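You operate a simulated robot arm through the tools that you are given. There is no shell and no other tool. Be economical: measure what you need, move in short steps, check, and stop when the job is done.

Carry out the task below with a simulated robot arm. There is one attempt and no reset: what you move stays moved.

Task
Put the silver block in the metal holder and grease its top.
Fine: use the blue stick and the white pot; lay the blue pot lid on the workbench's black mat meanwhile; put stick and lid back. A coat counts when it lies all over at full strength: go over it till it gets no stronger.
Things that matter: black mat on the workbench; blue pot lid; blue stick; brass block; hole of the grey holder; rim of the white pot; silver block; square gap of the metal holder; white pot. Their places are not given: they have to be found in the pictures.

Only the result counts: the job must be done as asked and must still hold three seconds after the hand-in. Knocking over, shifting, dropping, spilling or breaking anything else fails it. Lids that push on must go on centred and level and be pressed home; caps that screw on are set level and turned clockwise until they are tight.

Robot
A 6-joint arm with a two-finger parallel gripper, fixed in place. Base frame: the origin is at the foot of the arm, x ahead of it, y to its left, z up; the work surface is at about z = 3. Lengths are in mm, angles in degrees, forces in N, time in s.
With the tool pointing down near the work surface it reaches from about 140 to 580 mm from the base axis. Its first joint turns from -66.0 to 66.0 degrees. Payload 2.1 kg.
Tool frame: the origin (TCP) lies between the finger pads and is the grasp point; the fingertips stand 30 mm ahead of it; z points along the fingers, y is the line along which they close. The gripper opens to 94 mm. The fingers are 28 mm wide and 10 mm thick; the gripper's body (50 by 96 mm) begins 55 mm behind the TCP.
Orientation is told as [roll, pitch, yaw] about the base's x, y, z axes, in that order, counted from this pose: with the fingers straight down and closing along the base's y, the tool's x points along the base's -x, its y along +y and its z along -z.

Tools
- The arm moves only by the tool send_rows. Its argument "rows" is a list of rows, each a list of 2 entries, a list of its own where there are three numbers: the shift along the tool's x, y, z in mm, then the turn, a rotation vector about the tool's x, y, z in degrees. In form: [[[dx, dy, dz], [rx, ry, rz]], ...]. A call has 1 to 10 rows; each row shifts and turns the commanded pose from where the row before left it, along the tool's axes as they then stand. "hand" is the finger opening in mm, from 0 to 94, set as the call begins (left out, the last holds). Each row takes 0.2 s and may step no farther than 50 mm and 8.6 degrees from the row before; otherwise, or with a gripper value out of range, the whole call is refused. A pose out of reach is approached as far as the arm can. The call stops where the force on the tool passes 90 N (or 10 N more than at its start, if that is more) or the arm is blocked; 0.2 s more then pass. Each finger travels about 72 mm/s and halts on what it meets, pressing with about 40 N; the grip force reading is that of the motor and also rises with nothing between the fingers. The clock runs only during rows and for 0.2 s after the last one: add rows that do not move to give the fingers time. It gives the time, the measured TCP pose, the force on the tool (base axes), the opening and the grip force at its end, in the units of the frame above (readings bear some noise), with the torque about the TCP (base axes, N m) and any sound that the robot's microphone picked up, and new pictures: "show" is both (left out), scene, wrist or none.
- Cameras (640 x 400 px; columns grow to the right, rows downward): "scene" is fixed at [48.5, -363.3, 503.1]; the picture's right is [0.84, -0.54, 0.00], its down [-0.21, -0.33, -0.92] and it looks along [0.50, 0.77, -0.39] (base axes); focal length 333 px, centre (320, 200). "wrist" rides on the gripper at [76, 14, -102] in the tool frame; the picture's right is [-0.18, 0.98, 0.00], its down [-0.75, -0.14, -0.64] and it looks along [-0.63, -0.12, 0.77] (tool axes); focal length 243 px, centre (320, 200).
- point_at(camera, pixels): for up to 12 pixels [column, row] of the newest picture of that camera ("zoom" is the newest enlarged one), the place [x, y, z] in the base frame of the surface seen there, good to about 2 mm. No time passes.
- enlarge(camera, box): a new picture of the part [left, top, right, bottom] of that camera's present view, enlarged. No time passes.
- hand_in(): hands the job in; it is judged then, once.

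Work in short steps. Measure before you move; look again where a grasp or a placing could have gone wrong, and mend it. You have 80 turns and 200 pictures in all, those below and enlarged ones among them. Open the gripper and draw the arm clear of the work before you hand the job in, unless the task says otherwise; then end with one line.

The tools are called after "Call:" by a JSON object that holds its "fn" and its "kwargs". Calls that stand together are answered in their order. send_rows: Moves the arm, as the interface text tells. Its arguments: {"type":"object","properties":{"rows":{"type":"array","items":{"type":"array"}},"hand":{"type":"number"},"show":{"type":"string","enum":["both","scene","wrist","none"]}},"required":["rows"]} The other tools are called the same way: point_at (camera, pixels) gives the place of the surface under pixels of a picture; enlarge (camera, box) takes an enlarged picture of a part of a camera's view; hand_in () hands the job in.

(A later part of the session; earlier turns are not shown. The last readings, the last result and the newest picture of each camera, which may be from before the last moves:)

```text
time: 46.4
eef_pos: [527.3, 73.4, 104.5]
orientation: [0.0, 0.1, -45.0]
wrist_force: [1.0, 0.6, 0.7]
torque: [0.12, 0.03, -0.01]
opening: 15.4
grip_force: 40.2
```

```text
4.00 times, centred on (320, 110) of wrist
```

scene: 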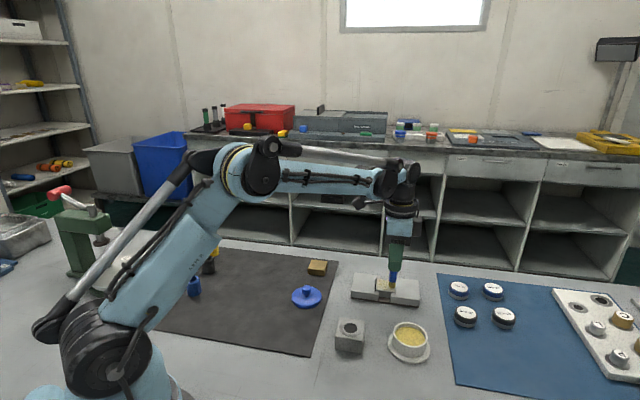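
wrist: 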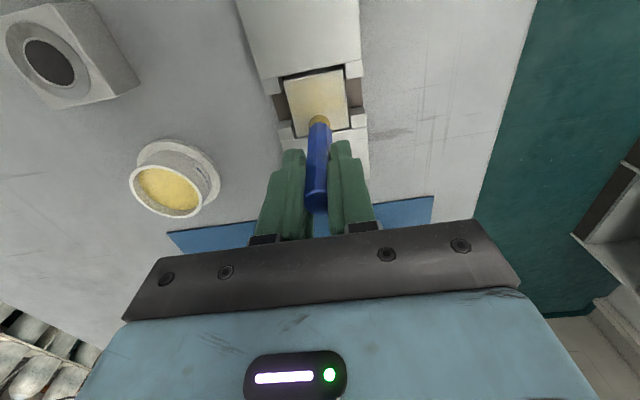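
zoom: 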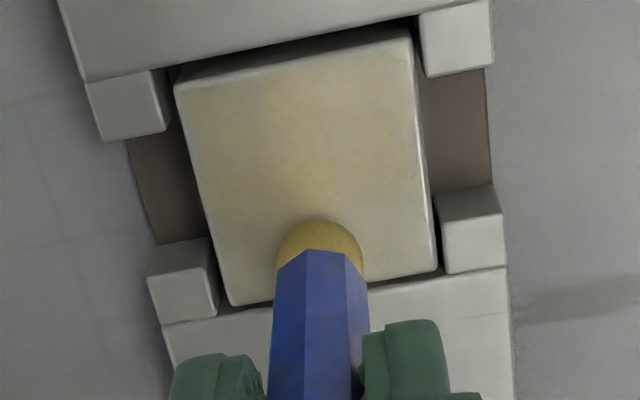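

The top takes on a yellowish coat. I raster on with lanes 6 mm apart, staying within ±12 mm of the centre, pressing slightly more.

Call:
{"fn": "send_rows", "kwargs": {"rows": [[[2, -6, 0.6], [0, 0, 0]], [[0, -6, 0], [0, 0, 0]], [[8, 0, 0], [0, 0, 0]], [[8, 0, 0], [0, 0, 0]], [[8, 0, 0], [0, 0, 0]], [[0, 6, 0], [0, 0, 0]], [[-8, 0, 0], [0, 0, 0]], [[-8, 0, 0], [0, 0, 0]], [[-8, 0, 0], [0, 0, 0]], [[0, 6, 0], [0, 0, 0]]], "show": "none"}}

Call:
{"fn": "send_rows", "kwargs": {"rows": [[[8, 0, 0], [0, 0, 0]], [[8, 0, 0], [0, 0, 0]], [[8, 0, 0], [0, 0, 0]], [[0, 6, 0], [0, 0, 0]], [[-8, 0, 0], [0, 0, 0]], [[-8, 0, 0], [0, 0, 0]], [[-8, 0, 0], [0, 0, 0]], [[0, 6, 0], [0, 0, 0]], [[8, 0, 0], [0, 0, 0]], [[8, 0, 0], [0, 0, 0]]]}}

Call:
{"fn": "enlarge", "kwargs": {"camera": "scene", "box": [345, 252, 425, 312]}}

Call:
{"fn": "enlarge", "kwargs": {"camera": "wrist", "box": [260, 60, 380, 160]}}

```text
time: 48.6
eef_pos: [526.0, 77.4, 102.3]
orientation: [0.0, -0.1, -44.9]
wrist_force: [0.2, -0.3, -0.7]
torque: [-0.04, 0.01, 0.02]
opening: 14.9
grip_force: 39.5
```

```text
time: 50.8
eef_pos: [522.0, 92.4, 103.6]
orientation: [0.0, 0.0, -45.0]
wrist_force: [0.2, 0.2, -0.5]
torque: [0.01, 0.02, 0.0]
opening: 14.8
grip_force: 40.5
```

scene: 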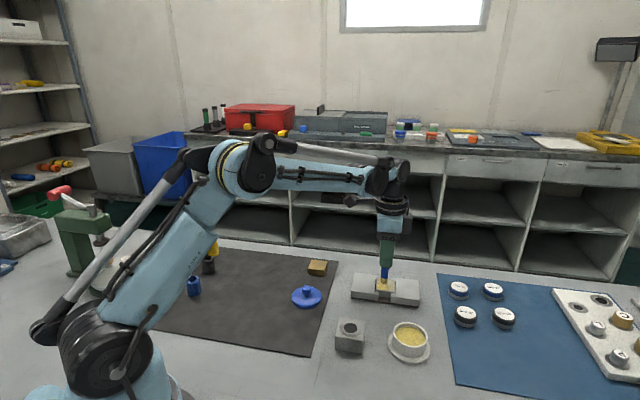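
wrist: 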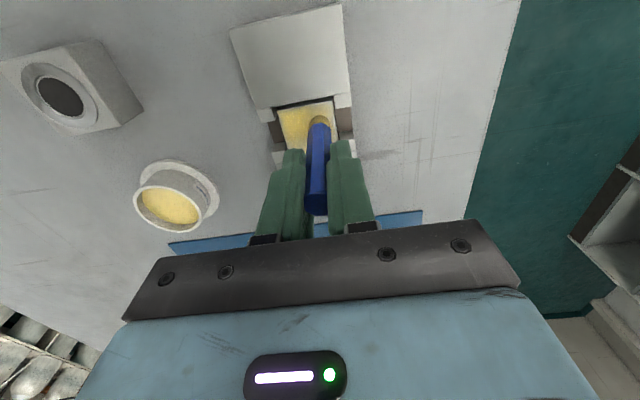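

```text
6.67 times, centred on (385, 282) of scene
```

zoom: 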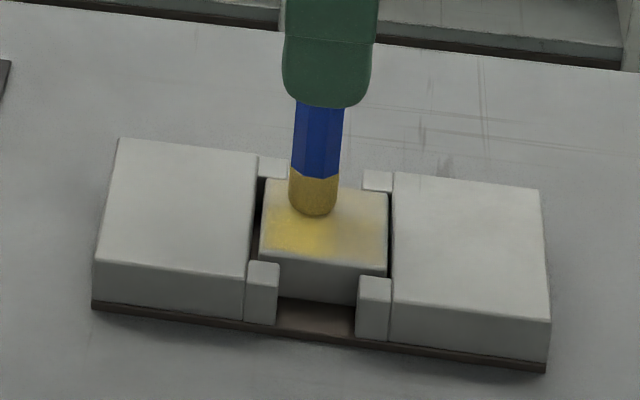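

```text
4.00 times, centred on (320, 110) of wrist
```

zoom: 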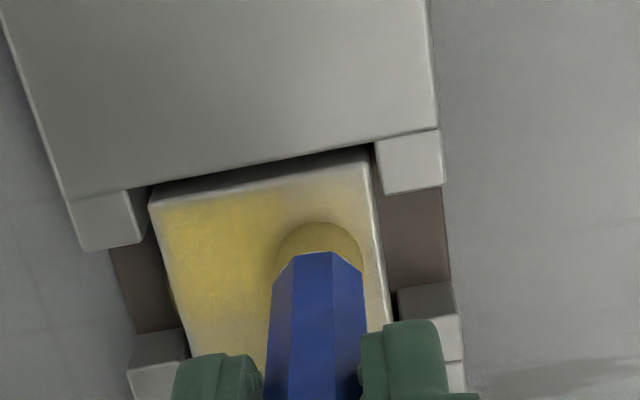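

The coat is stronger at the front-left but contact has faded (0 N). I lower in small steps to get about 10 N.

Call:
{"fn": "send_rows", "kwargs": {"rows": [[[0, 0, 0.7], [0, 0, 0]], [[0, 0, 0], [0, 0, 0]]], "show": "none"}}

Call:
{"fn": "send_rows", "kwargs": {"rows": [[[0, 0, 0.7], [0, 0, 0]], [[0, 0, 0], [0, 0, 0]]], "show": "none"}}

```text
time: 51.4
eef_pos: [520.2, 94.2, 102.3]
orientation: [0.0, 0.0, -45.0]
wrist_force: [-1.6, -1.9, 18.1]
torque: [-0.12, 0.17, 0.03]
opening: 14.9
grip_force: 40.8
```

```text
time: 52.0
eef_pos: [521.4, 95.1, 101.7]
orientation: [0.1, 0.0, -45.0]
wrist_force: [-5.4, -1.4, 31.5]
torque: [-0.08, 0.46, -0.02]
opening: 14.9
grip_force: 40.1
```

31 N now (~20 N/mm). I ease back 0.5 mm and raster back over the whole face.

Call:
{"fn": "send_rows", "kwargs": {"rows": [[[8, 0, -0.5], [0, 0, 0]], [[-8, 0, 0], [0, 0, 0]], [[-8, 0, 0], [0, 0, 0]], [[-8, 0, 0], [0, 0, 0]], [[0, -6, 0], [0, 0, 0]], [[8, 0, 0], [0, 0, 0]], [[8, 0, 0], [0, 0, 0]], [[8, 0, 0], [0, 0, 0]], [[0, -6, 0], [0, 0, 0]]], "show": "none"}}

Call:
{"fn": "send_rows", "kwargs": {"rows": [[[-8, 0, 0], [0, 0, 0]], [[-8, 0, 0], [0, 0, 0]], [[-8, 0, 0], [0, 0, 0]], [[0, -6, 0], [0, 0, 0]], [[8, 0, 0], [0, 0, 0]], [[8, 0, 0], [0, 0, 0]], [[8, 0, 0], [0, 0, 0]], [[0, -6, 0], [0, 0, 0]], [[-8, 0, 0], [0, 0, 0]], [[-8, 0, 0], [0, 0, 0]]]}}

Call:
{"fn": "enlarge", "kwargs": {"camera": "scene", "box": [345, 252, 425, 312]}}

Call:
{"fn": "enlarge", "kwargs": {"camera": "wrist", "box": [260, 60, 380, 160]}}

```text
time: 54.0
eef_pos: [507.5, 94.2, 102.7]
orientation: [0.1, -0.1, -45.1]
wrist_force: [0.7, 0.6, 4.6]
torque: [0.1, -0.06, -0.02]
opening: 14.9
grip_force: 40.4
```

```text
time: 56.2
eef_pos: [510.6, 73.6, 101.8]
orientation: [0.0, 0.1, -45.0]
wrist_force: [-5.2, 5.0, 16.6]
torque: [0.3, 0.35, 0.02]
opening: 14.9
grip_force: 39.9
```

scene: 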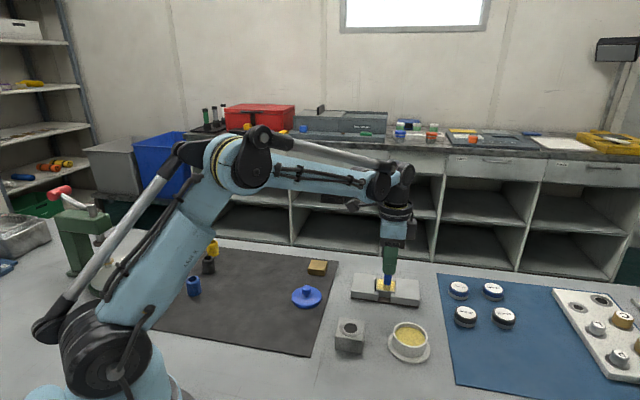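
wrist: 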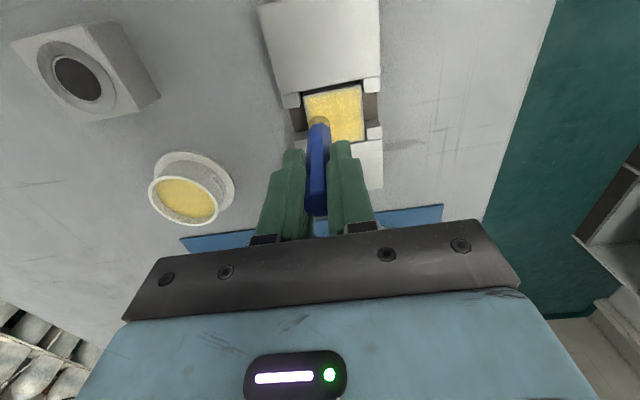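

```text
6.67 times, centred on (385, 282) of scene
```

zoom: 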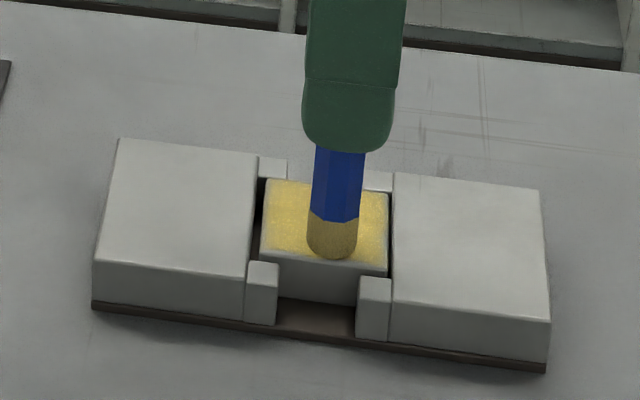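

```text
4.00 times, centred on (320, 110) of wrist
```

zoom: 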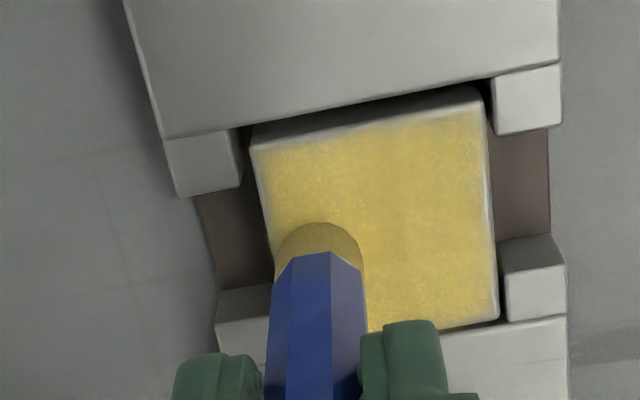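

The coat now covers nearly all at about even strength. I do another pass crosswise, along tool y, at similar pressure.

Call:
{"fn": "send_rows", "kwargs": {"rows": [[[-9, 0, 0], [0, 0, 0]], [[0, 8.5, 0], [0, 0, 0]], [[0, 8.5, 0], [0, 0, 0]], [[0, 8.5, 0], [0, 0, 0]], [[6.5, 0, 0], [0, 0, 0]], [[0, -8.5, 0], [0, 0, 0]], [[0, -8.5, 0], [0, 0, 0]], [[0, -8.5, 0], [0, 0, 0]], [[6.5, 0, 0], [0, 0, 0]]], "show": "none"}}

Call:
{"fn": "send_rows", "kwargs": {"rows": [[[0, 8.5, 0], [0, 0, 0]], [[0, 8.5, 0], [0, 0, 0]], [[0, 8.5, 0], [0, 0, 0]], [[6.5, 0, 0], [0, 0, 0]], [[0, -8.5, 0], [0, 0, 0]], [[0, -8.5, 0], [0, 0, 0]], [[0, -8.5, 0], [0, 0, 0]], [[6.5, 0, 0], [0, 0, 0]], [[0, 8.5, 0], [0, 0, 0]], [[0, 8.5, 0], [0, 0, 0]]]}}

Call:
{"fn": "send_rows", "kwargs": {"rows": [[[0, 8.5, 0], [0, 0, 0]], [[0, 0, -4], [0, 0, 0]], [[0, 0, -16], [0, 0, 0]], [[40, 0, -10], [0, 0, 0]], [[0, 0, 0], [0, 0, 0]]]}}

Call:
{"fn": "enlarge", "kwargs": {"camera": "scene", "box": [345, 252, 425, 312]}}

Call:
{"fn": "enlarge", "kwargs": {"camera": "wrist", "box": [260, 60, 420, 180]}}

```text
time: 58.2
eef_pos: [507.5, 74.4, 101.9]
orientation: [0.0, 0.0, -45.0]
wrist_force: [0.9, -1.7, 2.1]
torque: [-0.07, -0.08, -0.01]
opening: 14.8
grip_force: 39.7
```

```text
time: 60.4
eef_pos: [511.2, 96.7, 101.9]
orientation: [0.0, -0.1, -45.0]
wrist_force: [0.3, 0.6, -1.3]
torque: [0.02, 0.03, -0.04]
opening: 14.4
grip_force: 40.1
```

scene: 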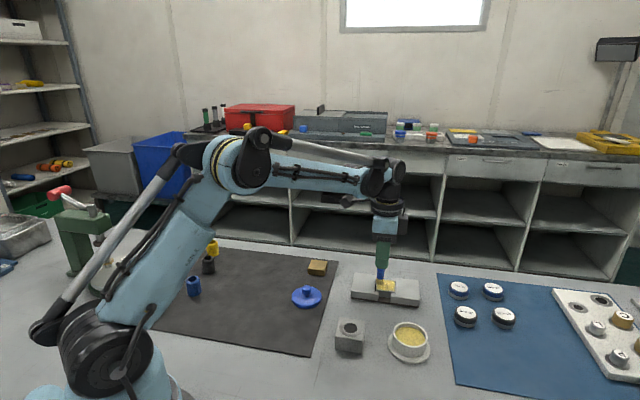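
wrist: 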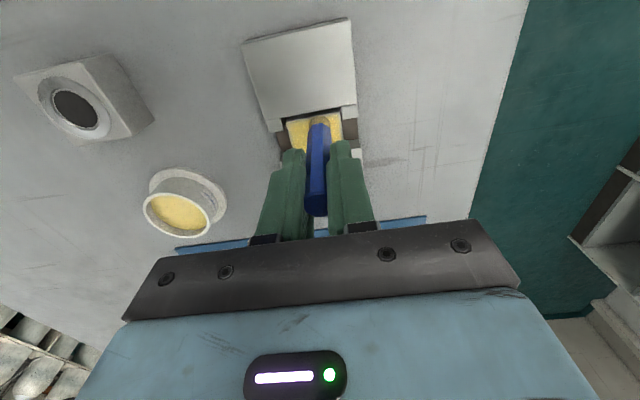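

```text
time: 61.6
eef_pos: [488.0, 132.7, 132.8]
orientation: [0.0, 0.0, -45.0]
wrist_force: [0.7, 0.0, -0.7]
torque: [0.01, 0.02, 0.01]
opening: 14.7
grip_force: 39.8
```

scene: 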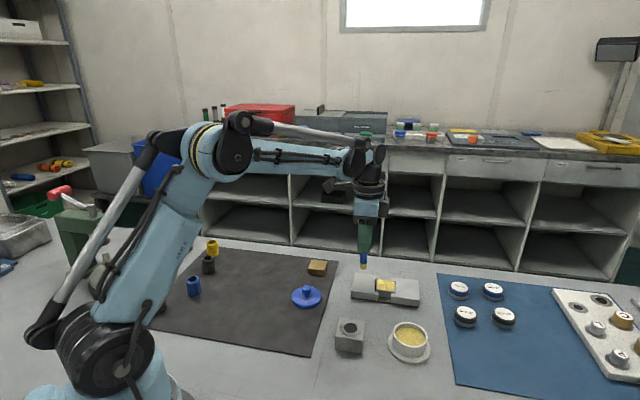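
wrist: 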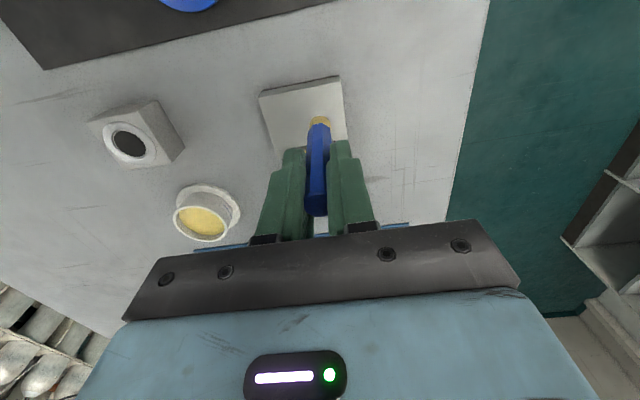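

```text
6.67 times, centred on (385, 282) of scene
```

zoom: 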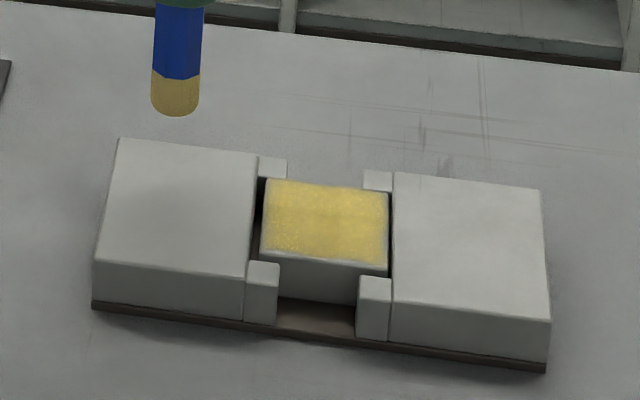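

```text
3.33 times, centred on (340, 120) of wrist
```

zoom: 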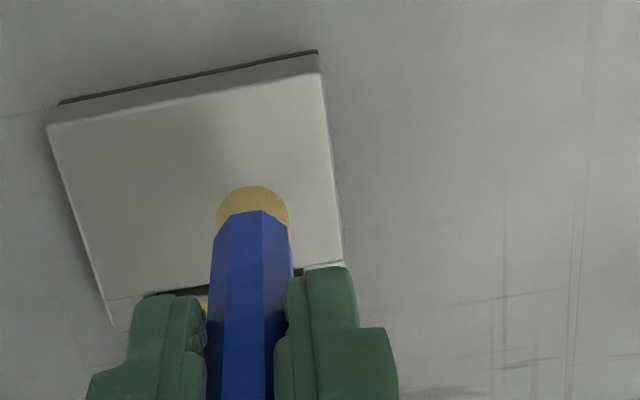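

The coat looks near complete; I look at it closer for weak spots.

Call:
{"fn": "enlarge", "kwargs": {"camera": "scene", "box": [372, 270, 400, 290]}}

```text
16.00 times, centred on (386, 280) of scene
```

zoom: 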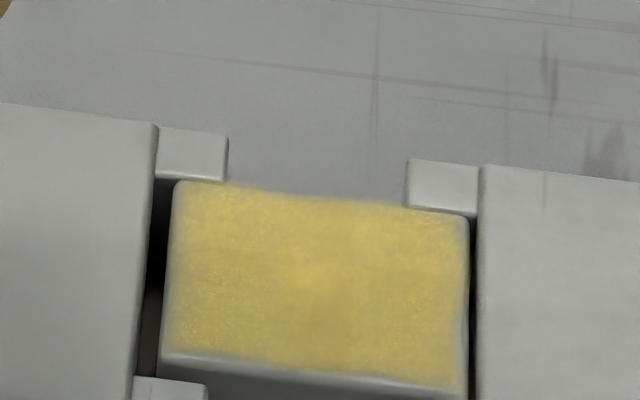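

Only the edges look a touch weaker. I re-dip for a fresh load and then go over it all again.

Call:
{"fn": "send_rows", "kwargs": {"rows": [[[0, 0, -15], [0, 0, 0]], [[-20.2, -32.7, 0], [0, 0, 0]], [[-20.2, -32.7, 0], [0, 0, 0]], [[-20.2, -32.7, 0], [0, 0, 0]], [[-20.2, -32.7, 0], [0, 0, 0]], [[-20.2, -32.7, 0], [0, 0, 0]], [[0, 0, 25], [0, 0, 0]], [[0, 0, 0], [0, 0, 0]]], "show": "scene"}}

Call:
{"fn": "enlarge", "kwargs": {"camera": "scene", "box": [370, 280, 450, 370]}}

```text
time: 63.4
eef_pos: [446.0, -57.0, 119.6]
orientation: [0.0, 0.0, -45.1]
wrist_force: [-1.1, -0.6, -1.4]
torque: [-0.03, -0.05, -0.02]
opening: 14.5
grip_force: 40.1
```

scene: 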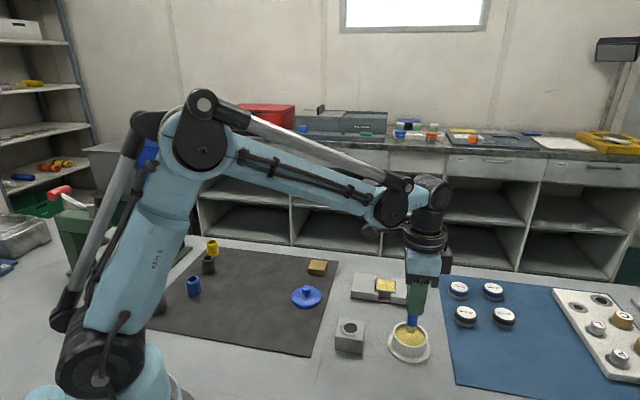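

```text
4.44 times, centred on (410, 325) of scene
```

zoom: 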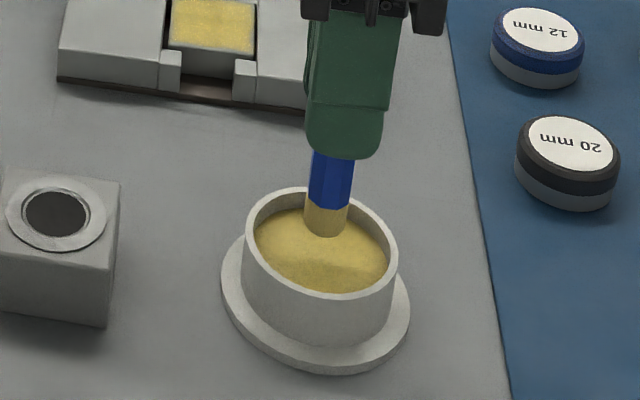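

Inside the pot's mouth. I lower gently to the grease, then lift out.

Call:
{"fn": "send_rows", "kwargs": {"rows": [[[0, 0, 9], [0, 0, 0]], [[0, 0, 6], [0, 0, 0]], [[0, 0, 2], [0, 0, 0]], [[0, 0, 0], [0, 0, 0]]], "show": "none"}}

```text
time: 64.4
eef_pos: [446.8, -55.3, 103.7]
orientation: [0.1, 0.0, -45.1]
wrist_force: [0.6, 0.2, -0.6]
torque: [0.02, -0.01, 0.02]
opening: 15.2
grip_force: 39.6
```

Call:
{"fn": "send_rows", "kwargs": {"rows": [[[0, 0, 2], [0, 0, 0]], [[0, 0, 1], [0, 0, 0]], [[0, 0, 0], [0, 0, 0]]], "show": "none"}}

```text
time: 65.2
eef_pos: [445.0, -55.4, 101.3]
orientation: [0.1, -0.2, -45.0]
wrist_force: [0.8, -2.5, 34.1]
torque: [-0.15, 0.0, 0.02]
opening: 14.8
grip_force: 39.9
```

Pressed into the grease at 34 N. I lift and return over the block's centre.

Call:
{"fn": "send_rows", "kwargs": {"rows": [[[0, 0, -20], [0, 0, 0]], [[0, 0, -28], [0, 0, 0]], [[12.1, 37.7, 0], [0, 0, 0]], [[12.1, 37.7, 0], [0, 0, 0]], [[12.1, 37.7, 0], [0, 0, 0]], [[12.1, 37.7, 0], [0, 0, 0]], [[0, 0, 30], [0, 0, 0]], [[0, 0, 0], [0, 0, 0]]]}}

Call:
{"fn": "enlarge", "kwargs": {"camera": "wrist", "box": [260, 60, 380, 160]}}

```text
time: 67.0
eef_pos: [518.1, 88.2, 119.6]
orientation: [-0.1, 0.1, -45.0]
wrist_force: [-0.2, -0.6, 0.2]
torque: [0.01, -0.01, 0.01]
opening: 14.8
grip_force: 40.5
```

scene: 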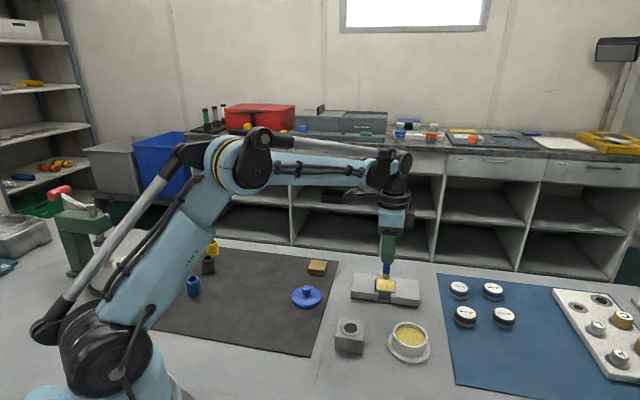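
wrist: 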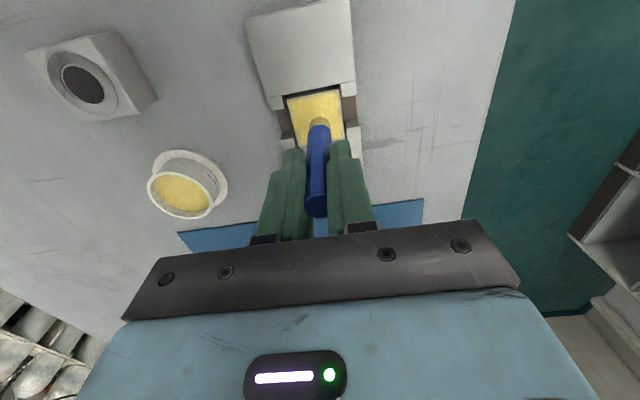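

```text
4.00 times, centred on (320, 110) of wrist
```

zoom: 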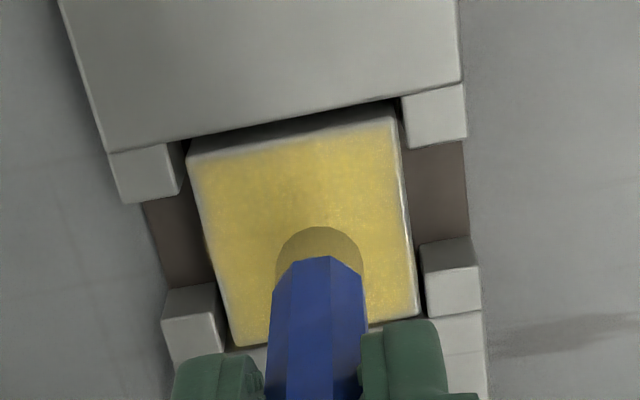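

The axis is about (-1.8,-3) mm off the block's centre; I correct and lower to touch.

Call:
{"fn": "send_rows", "kwargs": {"rows": [[[-1.8, -3, 0], [0, 0, 0]], [[0, 0, 9], [0, 0, 0]], [[0, 0, 7], [0, 0, 0]], [[0, 0, 0.8], [0, 0, 0]], [[0, 0, 0], [0, 0, 0]]], "show": "none"}}

Call:
{"fn": "send_rows", "kwargs": {"rows": [[[0, 0, 0.7], [0, 0, 0]], [[0, 0, 0], [0, 0, 0]]], "show": "none"}}

```text
time: 68.2
eef_pos: [516.6, 81.8, 102.8]
orientation: [0.1, 0.0, -45.0]
wrist_force: [0.2, -0.7, 0.4]
torque: [0.01, 0.0, -0.01]
opening: 15.0
grip_force: 39.6
```

```text
time: 68.8
eef_pos: [516.5, 82.2, 103.2]
orientation: [0.1, 0.0, -45.0]
wrist_force: [0.5, 0.3, -0.7]
torque: [-0.01, -0.03, -0.06]
opening: 14.8
grip_force: 40.3
```

Call:
{"fn": "send_rows", "kwargs": {"rows": [[[1, 2, 1], [0, 0, 0]], [[0, 0, 0], [0, 0, 0]]], "show": "none"}}

Call:
{"fn": "send_rows", "kwargs": {"rows": [[[0, 0, 0.5], [0, 0, 0]], [[0, 0, 0], [0, 0, 0]]], "show": "wrist"}}

Call:
{"fn": "enlarge", "kwargs": {"camera": "wrist", "box": [260, 60, 380, 160]}}

```text
time: 69.4
eef_pos: [517.1, 84.4, 101.5]
orientation: [0.1, 0.0, -45.0]
wrist_force: [0.8, -1.0, 3.1]
torque: [-0.1, -0.02, -0.03]
opening: 14.6
grip_force: 39.9
```

```text
time: 70.0
eef_pos: [516.2, 84.8, 102.3]
orientation: [0.0, 0.1, -45.0]
wrist_force: [0.1, -0.9, 17.3]
torque: [-0.04, -0.05, -0.01]
opening: 15.0
grip_force: 39.7
```

wrist: 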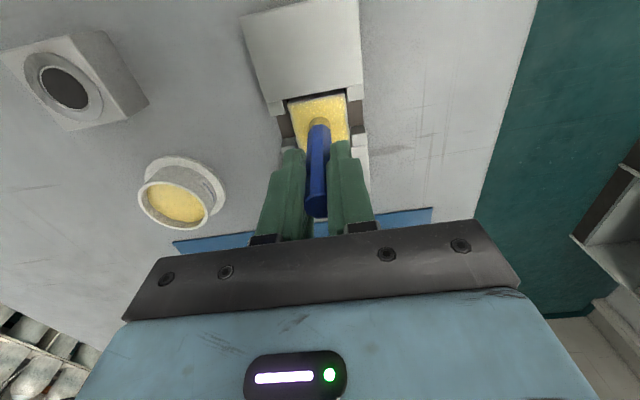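

```text
4.00 times, centred on (320, 110) of wrist
```

zoom: 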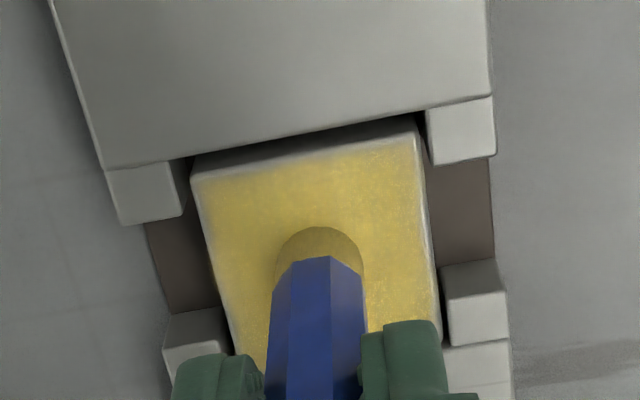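

Contact 17 N near centre. I now run the perimeter first, then the inner lanes, pad centres out to ±14 mm.

Call:
{"fn": "send_rows", "kwargs": {"rows": [[[7.5, 0, 0.1], [0, 0, 0]], [[7.5, 0, 0.1], [0, 0, 0]], [[0, -7, 0], [0, 0, 0]], [[0, -7, 0], [0, 0, 0]], [[-9, 0, 0], [0, 0, 0]], [[-9, 0, 0], [0, 0, 0]], [[-9, 0, 0], [0, 0, 0]], [[0, 9.3, 0], [0, 0, 0]], [[0, 9.3, 0], [0, 0, 0]], [[0, 9.4, 0], [0, 0, 0]]], "show": "none"}}

Call:
{"fn": "send_rows", "kwargs": {"rows": [[[9, 0, 0], [0, 0, 0]], [[9, 0, 0], [0, 0, 0]], [[9, 0, 0], [0, 0, 0]], [[0, -7, 0], [0, 0, 0]], [[-9, 0, 0], [0, 0, 0]], [[-9, 0, 0], [0, 0, 0]], [[-9, 0, 0], [0, 0, 0]], [[0, -7, 0], [0, 0, 0]], [[9, 0, 0], [0, 0, 0]], [[9, 0, 0], [0, 0, 0]]]}}

Call:
{"fn": "enlarge", "kwargs": {"camera": "wrist", "box": [260, 60, 380, 160]}}

Call:
{"fn": "enlarge", "kwargs": {"camera": "scene", "box": [372, 270, 400, 290]}}

```text
time: 72.2
eef_pos: [534.4, 84.7, 100.9]
orientation: [0.0, 0.1, -45.0]
wrist_force: [-0.6, 0.8, -0.7]
torque: [-0.03, -0.04, -0.02]
opening: 14.8
grip_force: 39.6
```

```text
time: 74.4
eef_pos: [512.3, 88.2, 100.4]
orientation: [0.0, 0.0, -45.0]
wrist_force: [0.4, -1.5, 1.2]
torque: [0.01, -0.06, 0.01]
opening: 14.4
grip_force: 39.8
```

scene: 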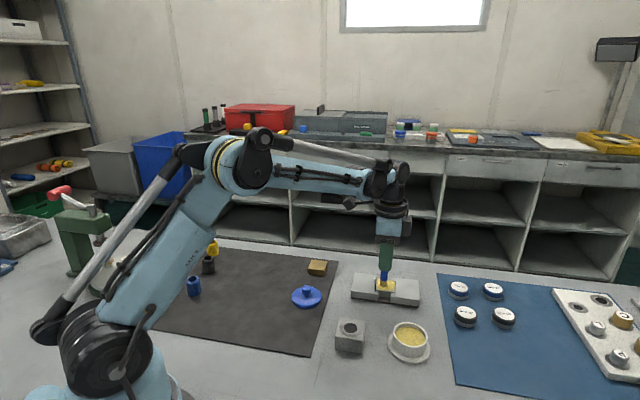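
wrist: 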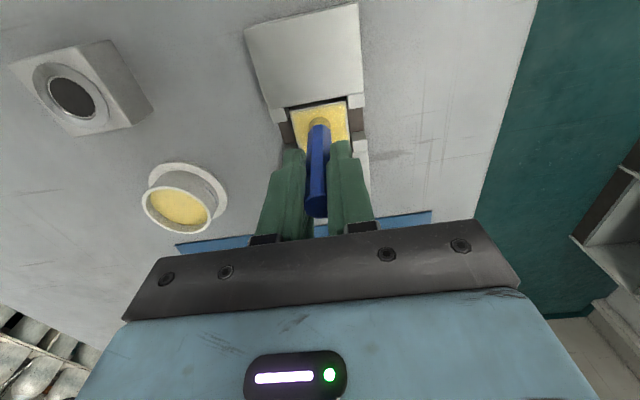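

```text
4.00 times, centred on (320, 110) of wrist
```

zoom: 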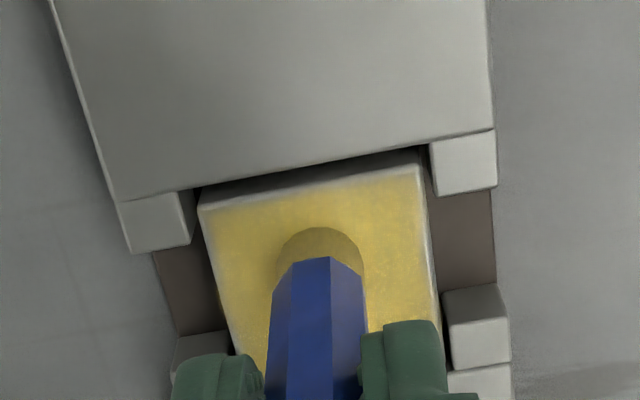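

```text
16.00 times, centred on (386, 280) of scene
```

zoom: 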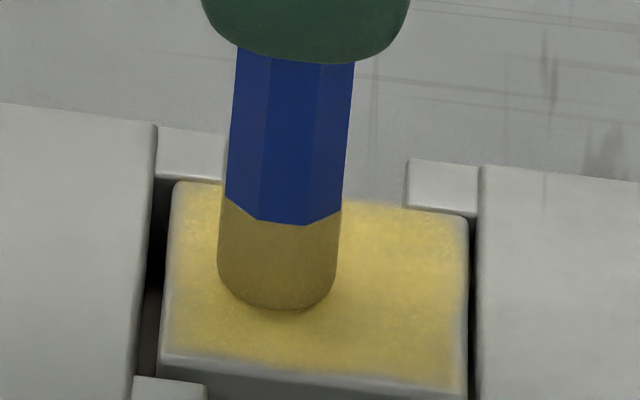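

Contact fades because the stick creeps a bit in the grip. I press 0.8 mm more and do the pass again with a slight downward creep.

Call:
{"fn": "send_rows", "kwargs": {"rows": [[[0, 0, 0.8], [0, 0, 0]], [[8, 0, 0.1], [0, 0, 0]], [[0, 7, 0.1], [0, 0, 0]], [[0, 8, 0], [0, 0, 0]], [[-9, 0, 0.1], [0, 0, 0]], [[-9, 0, 0.1], [0, 0, 0]], [[-9, 0, 0], [0, 0, 0]], [[0, -9, 0.1], [0, 0, 0]], [[0, -9, 0], [0, 0, 0]], [[0, -9, 0.1], [0, 0, 0]]], "show": "none"}}

Call:
{"fn": "send_rows", "kwargs": {"rows": [[[9, 0, 0.1], [0, 0, 0]], [[9, 0, 0], [0, 0, 0]], [[9, 0, 0.1], [0, 0, 0]], [[0, 7, 0], [0, 0, 0]], [[-9, 0, 0.1], [0, 0, 0]], [[-9, 0, 0], [0, 0, 0]], [[-9, 0, 0.1], [0, 0, 0]], [[0, 7, 0], [0, 0, 0]], [[9, 0, 0.1], [0, 0, 0]], [[9, 0, 0], [0, 0, 0]]]}}

Call:
{"fn": "enlarge", "kwargs": {"camera": "scene", "box": [372, 270, 400, 290]}}

```text
time: 76.6
eef_pos: [517.2, 66.1, 99.7]
orientation: [0.1, -0.1, -44.9]
wrist_force: [8.3, 5.2, 31.3]
torque: [0.46, -0.69, -0.02]
opening: 15.0
grip_force: 40.5
```

```text
time: 78.8
eef_pos: [515.0, 87.6, 98.4]
orientation: [0.1, 0.0, -44.9]
wrist_force: [4.3, -3.1, 16.6]
torque: [-0.27, -0.39, 0.0]
opening: 14.7
grip_force: 40.1
```

scene: 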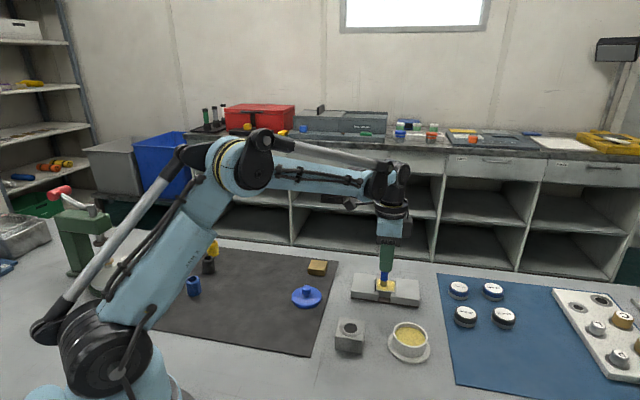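
wrist: 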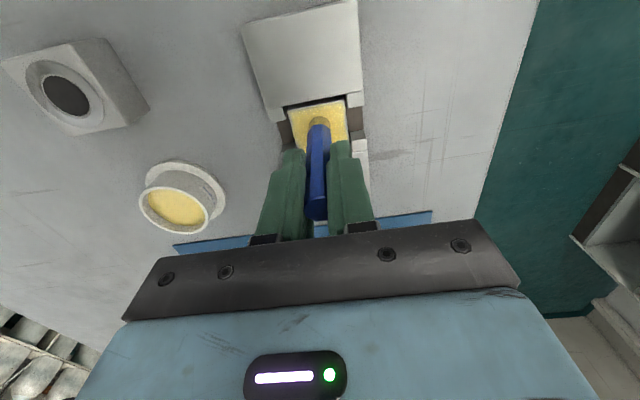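

```text
16.00 times, centred on (386, 280) of scene
```

zoom: 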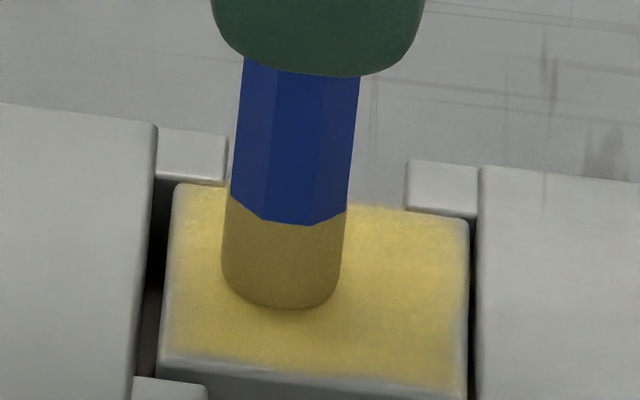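

That pass had steady contact. I lift and inspect.

Call:
{"fn": "send_rows", "kwargs": {"rows": [[[0, 0, -5], [0, 0, 0]], [[0, 0, -20], [0, 0, 0]], [[40, 0, -10], [0, 0, 0]], [[0, 0, 0], [0, 0, 0]]]}}

Call:
{"fn": "enlarge", "kwargs": {"camera": "scene", "box": [372, 270, 400, 290]}}

Call:
{"fn": "enlarge", "kwargs": {"camera": "scene", "box": [330, 240, 430, 310]}}

```text
time: 79.8
eef_pos: [487.5, 114.4, 134.8]
orientation: [0.0, 0.0, -45.1]
wrist_force: [0.9, -0.6, 0.7]
torque: [0.02, 0.02, 0.02]
opening: 15.0
grip_force: 40.0
```

scene: 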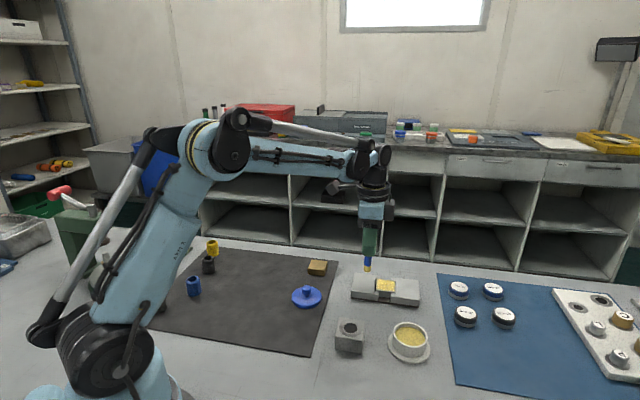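
wrist: 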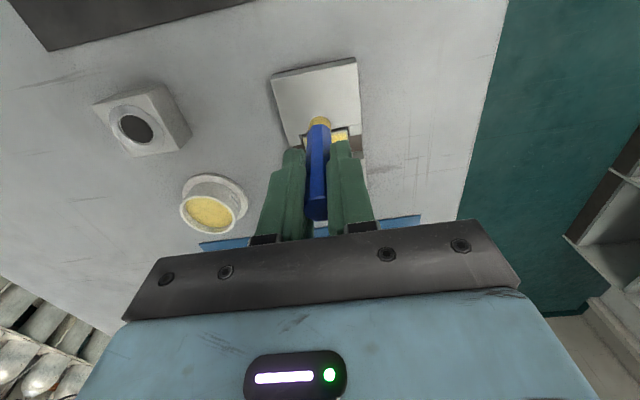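

```text
16.00 times, centred on (386, 280) of scene
```

zoom: 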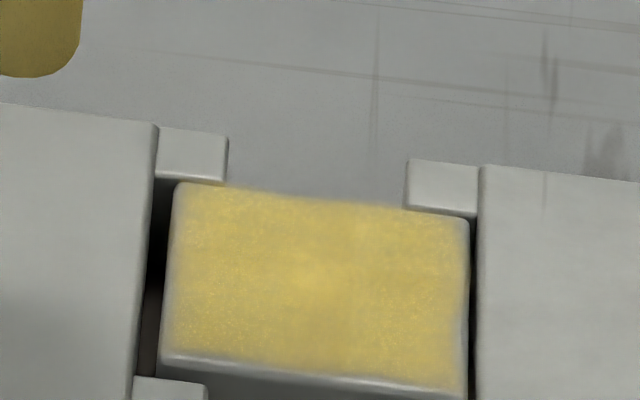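

```text
5.71 times, centred on (380, 275) of scene
```

zoom: 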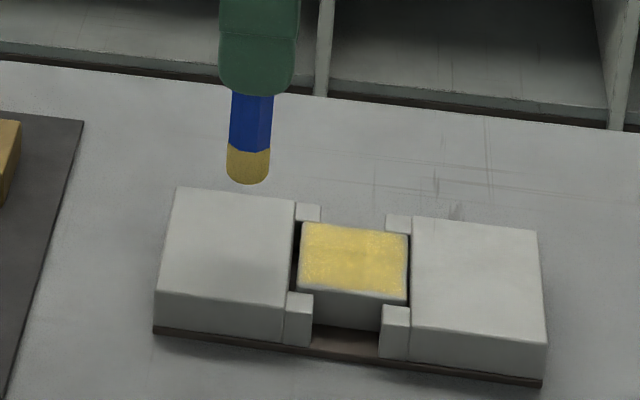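

The picture is unchanged from before this pass, so the coat is at full strength. Now I carry the stick back over the grey holder's hole (360,14).

Call:
{"fn": "send_rows", "kwargs": {"rows": [[[0, 0, -15], [0, 0, 0]], [[4.65, -40.25, 0], [0, 0, 0]], [[4.65, -40.25, 0], [0, 0, 0]], [[4.65, -40.25, 0], [0, 0, 0]], [[4.65, -40.25, 0], [0, 0, 0]], [[0, 0, 20], [0, 0, 0]], [[0, 0, 0], [0, 0, 0]]]}}

Call:
{"fn": "enlarge", "kwargs": {"camera": "wrist", "box": [260, 60, 380, 160]}}

Call:
{"fn": "enlarge", "kwargs": {"camera": "scene", "box": [320, 275, 380, 355]}}

```text
time: 81.4
eef_pos: [355.2, 13.7, 127.2]
orientation: [0.0, 0.1, -45.1]
wrist_force: [-0.7, -0.1, -0.3]
torque: [0.01, 0.0, 0.01]
opening: 14.6
grip_force: 39.7
```

scene: 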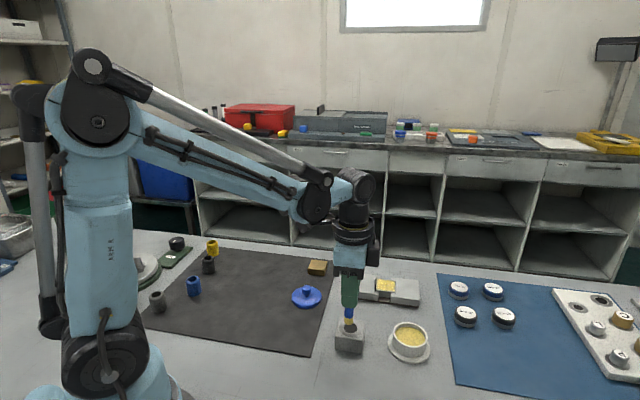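
wrist: 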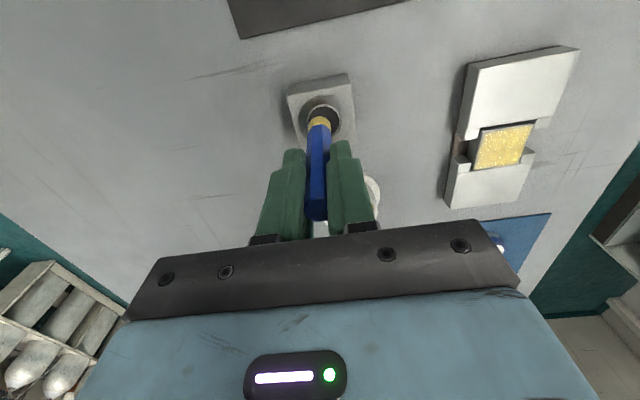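

```text
4.00 times, centred on (320, 110) of wrist
```

zoom: 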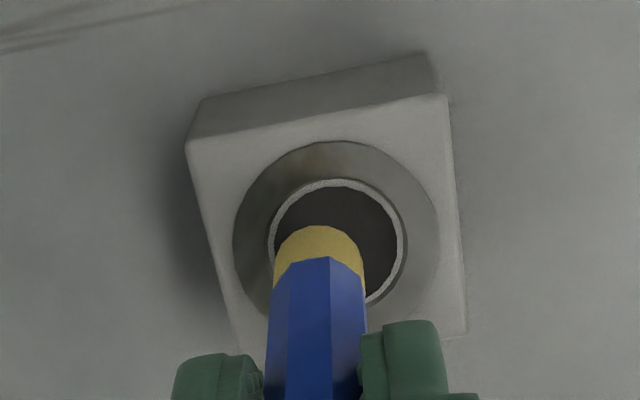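

```text
5.00 times, centred on (350, 315) of scene
```

zoom: 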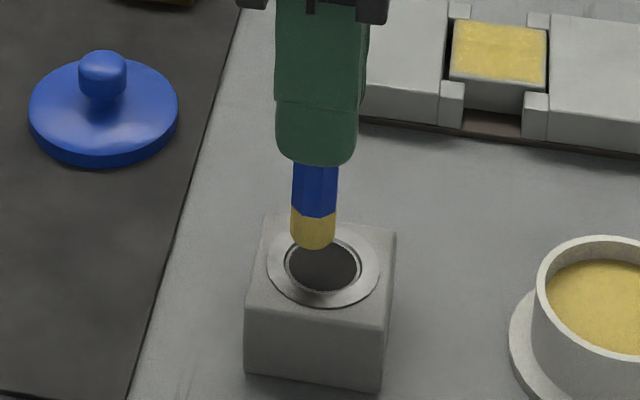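

The hole's centre is about (-3,+3.3) mm off in tool x,y from the pad. I correct, lower 12 mm and check.

Call:
{"fn": "send_rows", "kwargs": {"rows": [[[-2.6, 3.3, 0], [0, 0, 0]], [[0, 0, 12], [0, 0, 0]], [[0, 0, 0], [0, 0, 0]]]}}

Call:
{"fn": "enlarge", "kwargs": {"camera": "wrist", "box": [260, 60, 380, 160]}}

Call:
{"fn": "enlarge", "kwargs": {"camera": "scene", "box": [320, 275, 380, 355]}}

```text
time: 82.2
eef_pos: [362.1, 16.6, 116.6]
orientation: [-0.1, 0.0, -45.0]
wrist_force: [-0.6, 0.2, -1.0]
torque: [-0.01, 0.0, -0.04]
opening: 14.8
grip_force: 40.3
```

scene: 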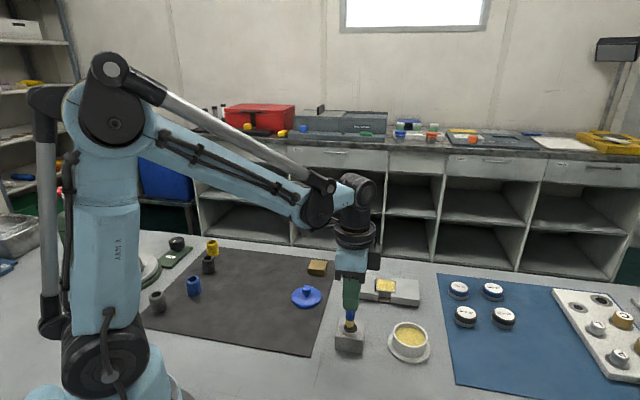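
wrist: 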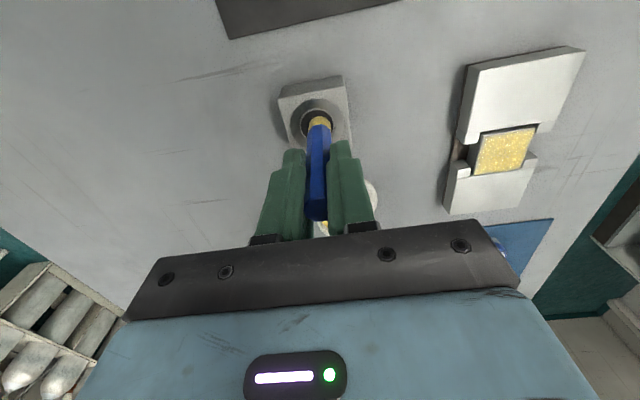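

```text
4.00 times, centred on (320, 110) of wrist
```

zoom: 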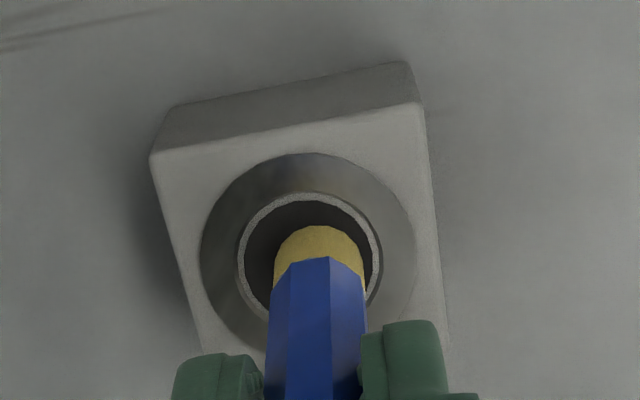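

```text
5.00 times, centred on (350, 315) of scene
```

zoom: 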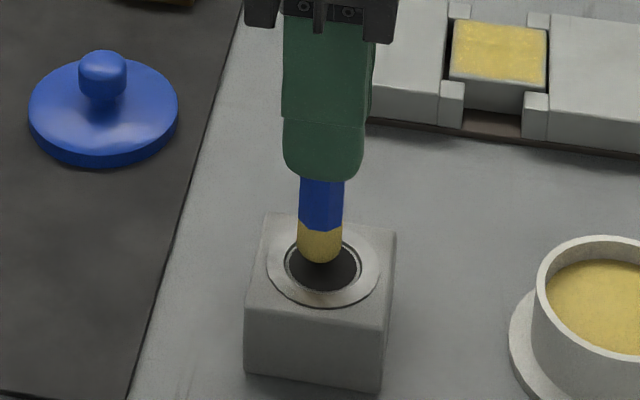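

Slight overshoot; I shift (0.3,-2) and lower 12 mm so the pad enters the hole.

Call:
{"fn": "send_rows", "kwargs": {"rows": [[[0.3, -2, 0], [0, 0, 0]], [[0, 0, 6], [0, 0, 0]], [[0, 0, 7], [0, 0, 0]], [[0, 0, 0], [0, 0, 0]]], "show": "wrist"}}

Call:
{"fn": "enlarge", "kwargs": {"camera": "wrist", "box": [260, 60, 380, 160]}}

Call:
{"fn": "enlarge", "kwargs": {"camera": "scene", "box": [320, 275, 380, 355]}}

```text
time: 83.2
eef_pos: [361.7, 14.7, 103.8]
orientation: [0.1, 0.0, -45.0]
wrist_force: [0.3, 0.4, -0.3]
torque: [-0.02, 0.0, -0.02]
opening: 14.6
grip_force: 40.5
```

wrist: 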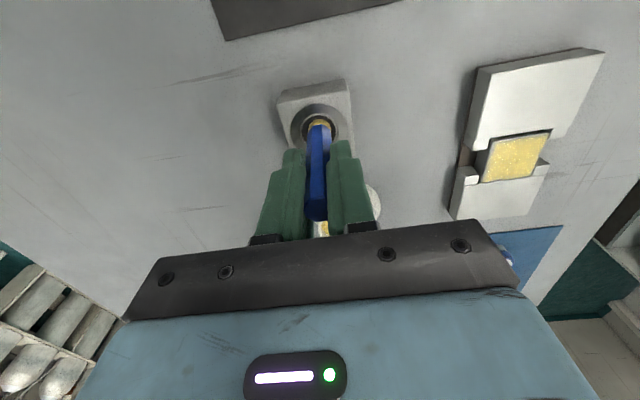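

```text
4.00 times, centred on (320, 110) of wrist
```

zoom: 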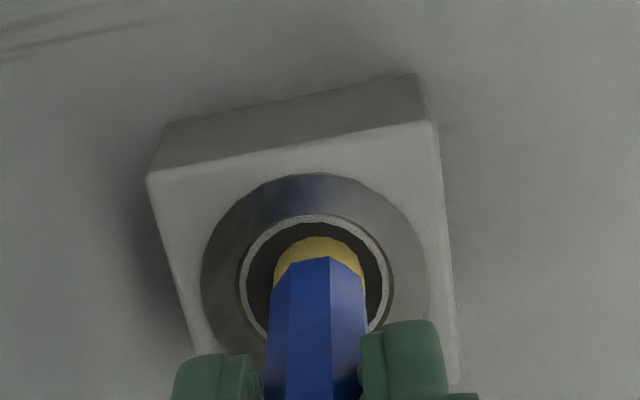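

```text
5.00 times, centred on (350, 315) of scene
```

zoom: 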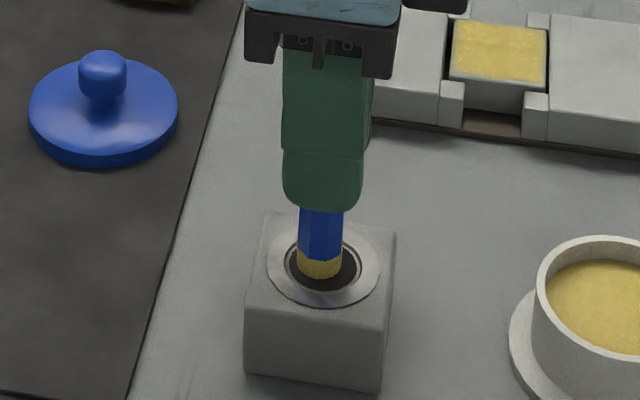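

The pad is inside the hole, centred. I lower 15 mm more, then feel for the floor.

Call:
{"fn": "send_rows", "kwargs": {"rows": [[[0, 0.3, 6], [0, 0, 0]], [[0, 0, 6], [0, 0, 0]], [[0, 0, 4], [0, 0, 0]], [[0, 0, 0], [0, 0, 0]]], "show": "none"}}

Call:
{"fn": "send_rows", "kwargs": {"rows": [[[0, 0, 2], [0, 0, 0]], [[0, 0, 1], [0, 0, 0]], [[0, 0, 0], [0, 0, 0]]], "show": "none"}}

```text
time: 84.2
eef_pos: [363.2, 17.3, 86.8]
orientation: [0.0, 0.0, -45.1]
wrist_force: [-0.5, -0.1, -1.3]
torque: [-0.01, -0.01, -0.01]
opening: 14.8
grip_force: 40.0
```

```text
time: 85.0
eef_pos: [362.7, 18.1, 83.7]
orientation: [0.0, 0.0, -45.1]
wrist_force: [-0.6, 0.3, -1.1]
torque: [0.02, 0.01, 0.0]
opening: 14.9
grip_force: 39.7
```

No contact yet; reading shows drift of ~4 mm, so I correct (-1,-3.5) and keep lowering.

Call:
{"fn": "send_rows", "kwargs": {"rows": [[[-1, -3.5, 0], [0, 0, 0]], [[0, 0, 1.5], [0, 0, 0]], [[0, 0, 0], [0, 0, 0]]], "show": "none"}}

Call:
{"fn": "send_rows", "kwargs": {"rows": [[[0, 0, 1.5], [0, 0, 0]], [[0, 0, 0], [0, 0, 0]]], "show": "scene"}}

Call:
{"fn": "enlarge", "kwargs": {"camera": "scene", "box": [320, 275, 380, 355]}}

```text
time: 85.8
eef_pos: [359.7, 11.9, 81.8]
orientation: [-0.1, 0.1, -44.9]
wrist_force: [0.2, 0.9, 0.4]
torque: [0.03, 0.04, -0.01]
opening: 14.7
grip_force: 40.0
```

```text
time: 86.4
eef_pos: [360.7, 14.2, 80.9]
orientation: [0.0, 0.0, -44.9]
wrist_force: [0.9, 0.2, -0.2]
torque: [0.0, 0.02, -0.01]
opening: 14.6
grip_force: 39.6
```

scene: 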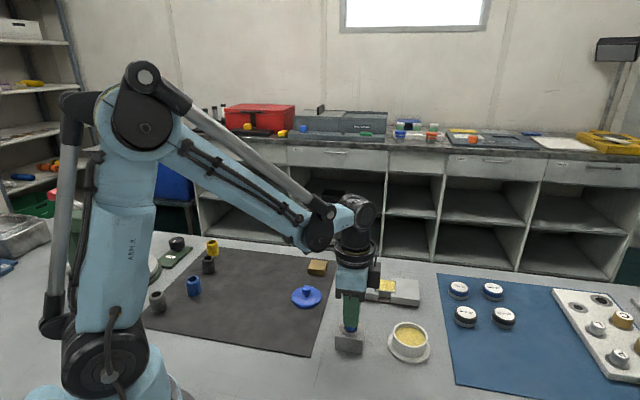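

```text
5.00 times, centred on (350, 315) of scene
```

zoom: 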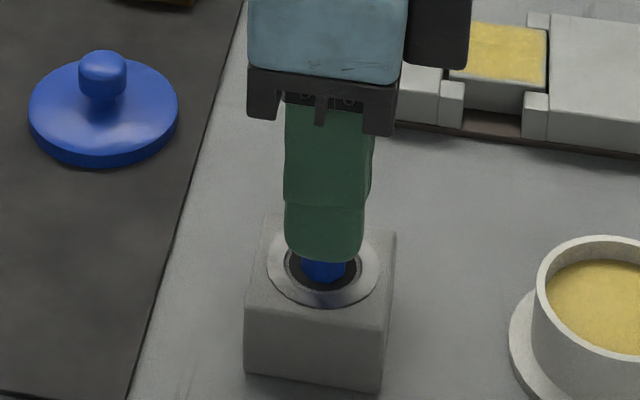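

Call:
{"fn": "send_rows", "kwargs": {"rows": [[[0, 0, 1], [0, 0, 0]], [[0, 0, 0], [0, 0, 0]]], "show": "none"}}

Call:
{"fn": "send_rows", "kwargs": {"rows": [[[0, 0, 1], [0, 0, 0]], [[0, 0, 0], [0, 0, 0]]], "show": "none"}}

Call:
{"fn": "send_rows", "kwargs": {"rows": [[[0, 0, 1], [0, 0, 0]], [[0, 0, 0], [0, 0, 0]]], "show": "none"}}

```text
time: 87.0
eef_pos: [360.2, 13.4, 81.0]
orientation: [0.0, -0.1, -45.0]
wrist_force: [0.0, 0.0, -0.2]
torque: [0.01, -0.01, -0.01]
opening: 14.8
grip_force: 39.8
```

```text
time: 87.6
eef_pos: [359.7, 14.5, 80.7]
orientation: [0.0, 0.0, -45.0]
wrist_force: [-1.2, -0.6, 22.1]
torque: [-0.12, 0.1, -0.01]
opening: 14.5
grip_force: 39.5
```

```text
time: 88.2
eef_pos: [361.7, 13.7, 78.8]
orientation: [0.1, 0.0, -45.0]
wrist_force: [-0.4, -0.2, 35.0]
torque: [-0.04, 0.08, 0.0]
opening: 14.8
grip_force: 39.7
```

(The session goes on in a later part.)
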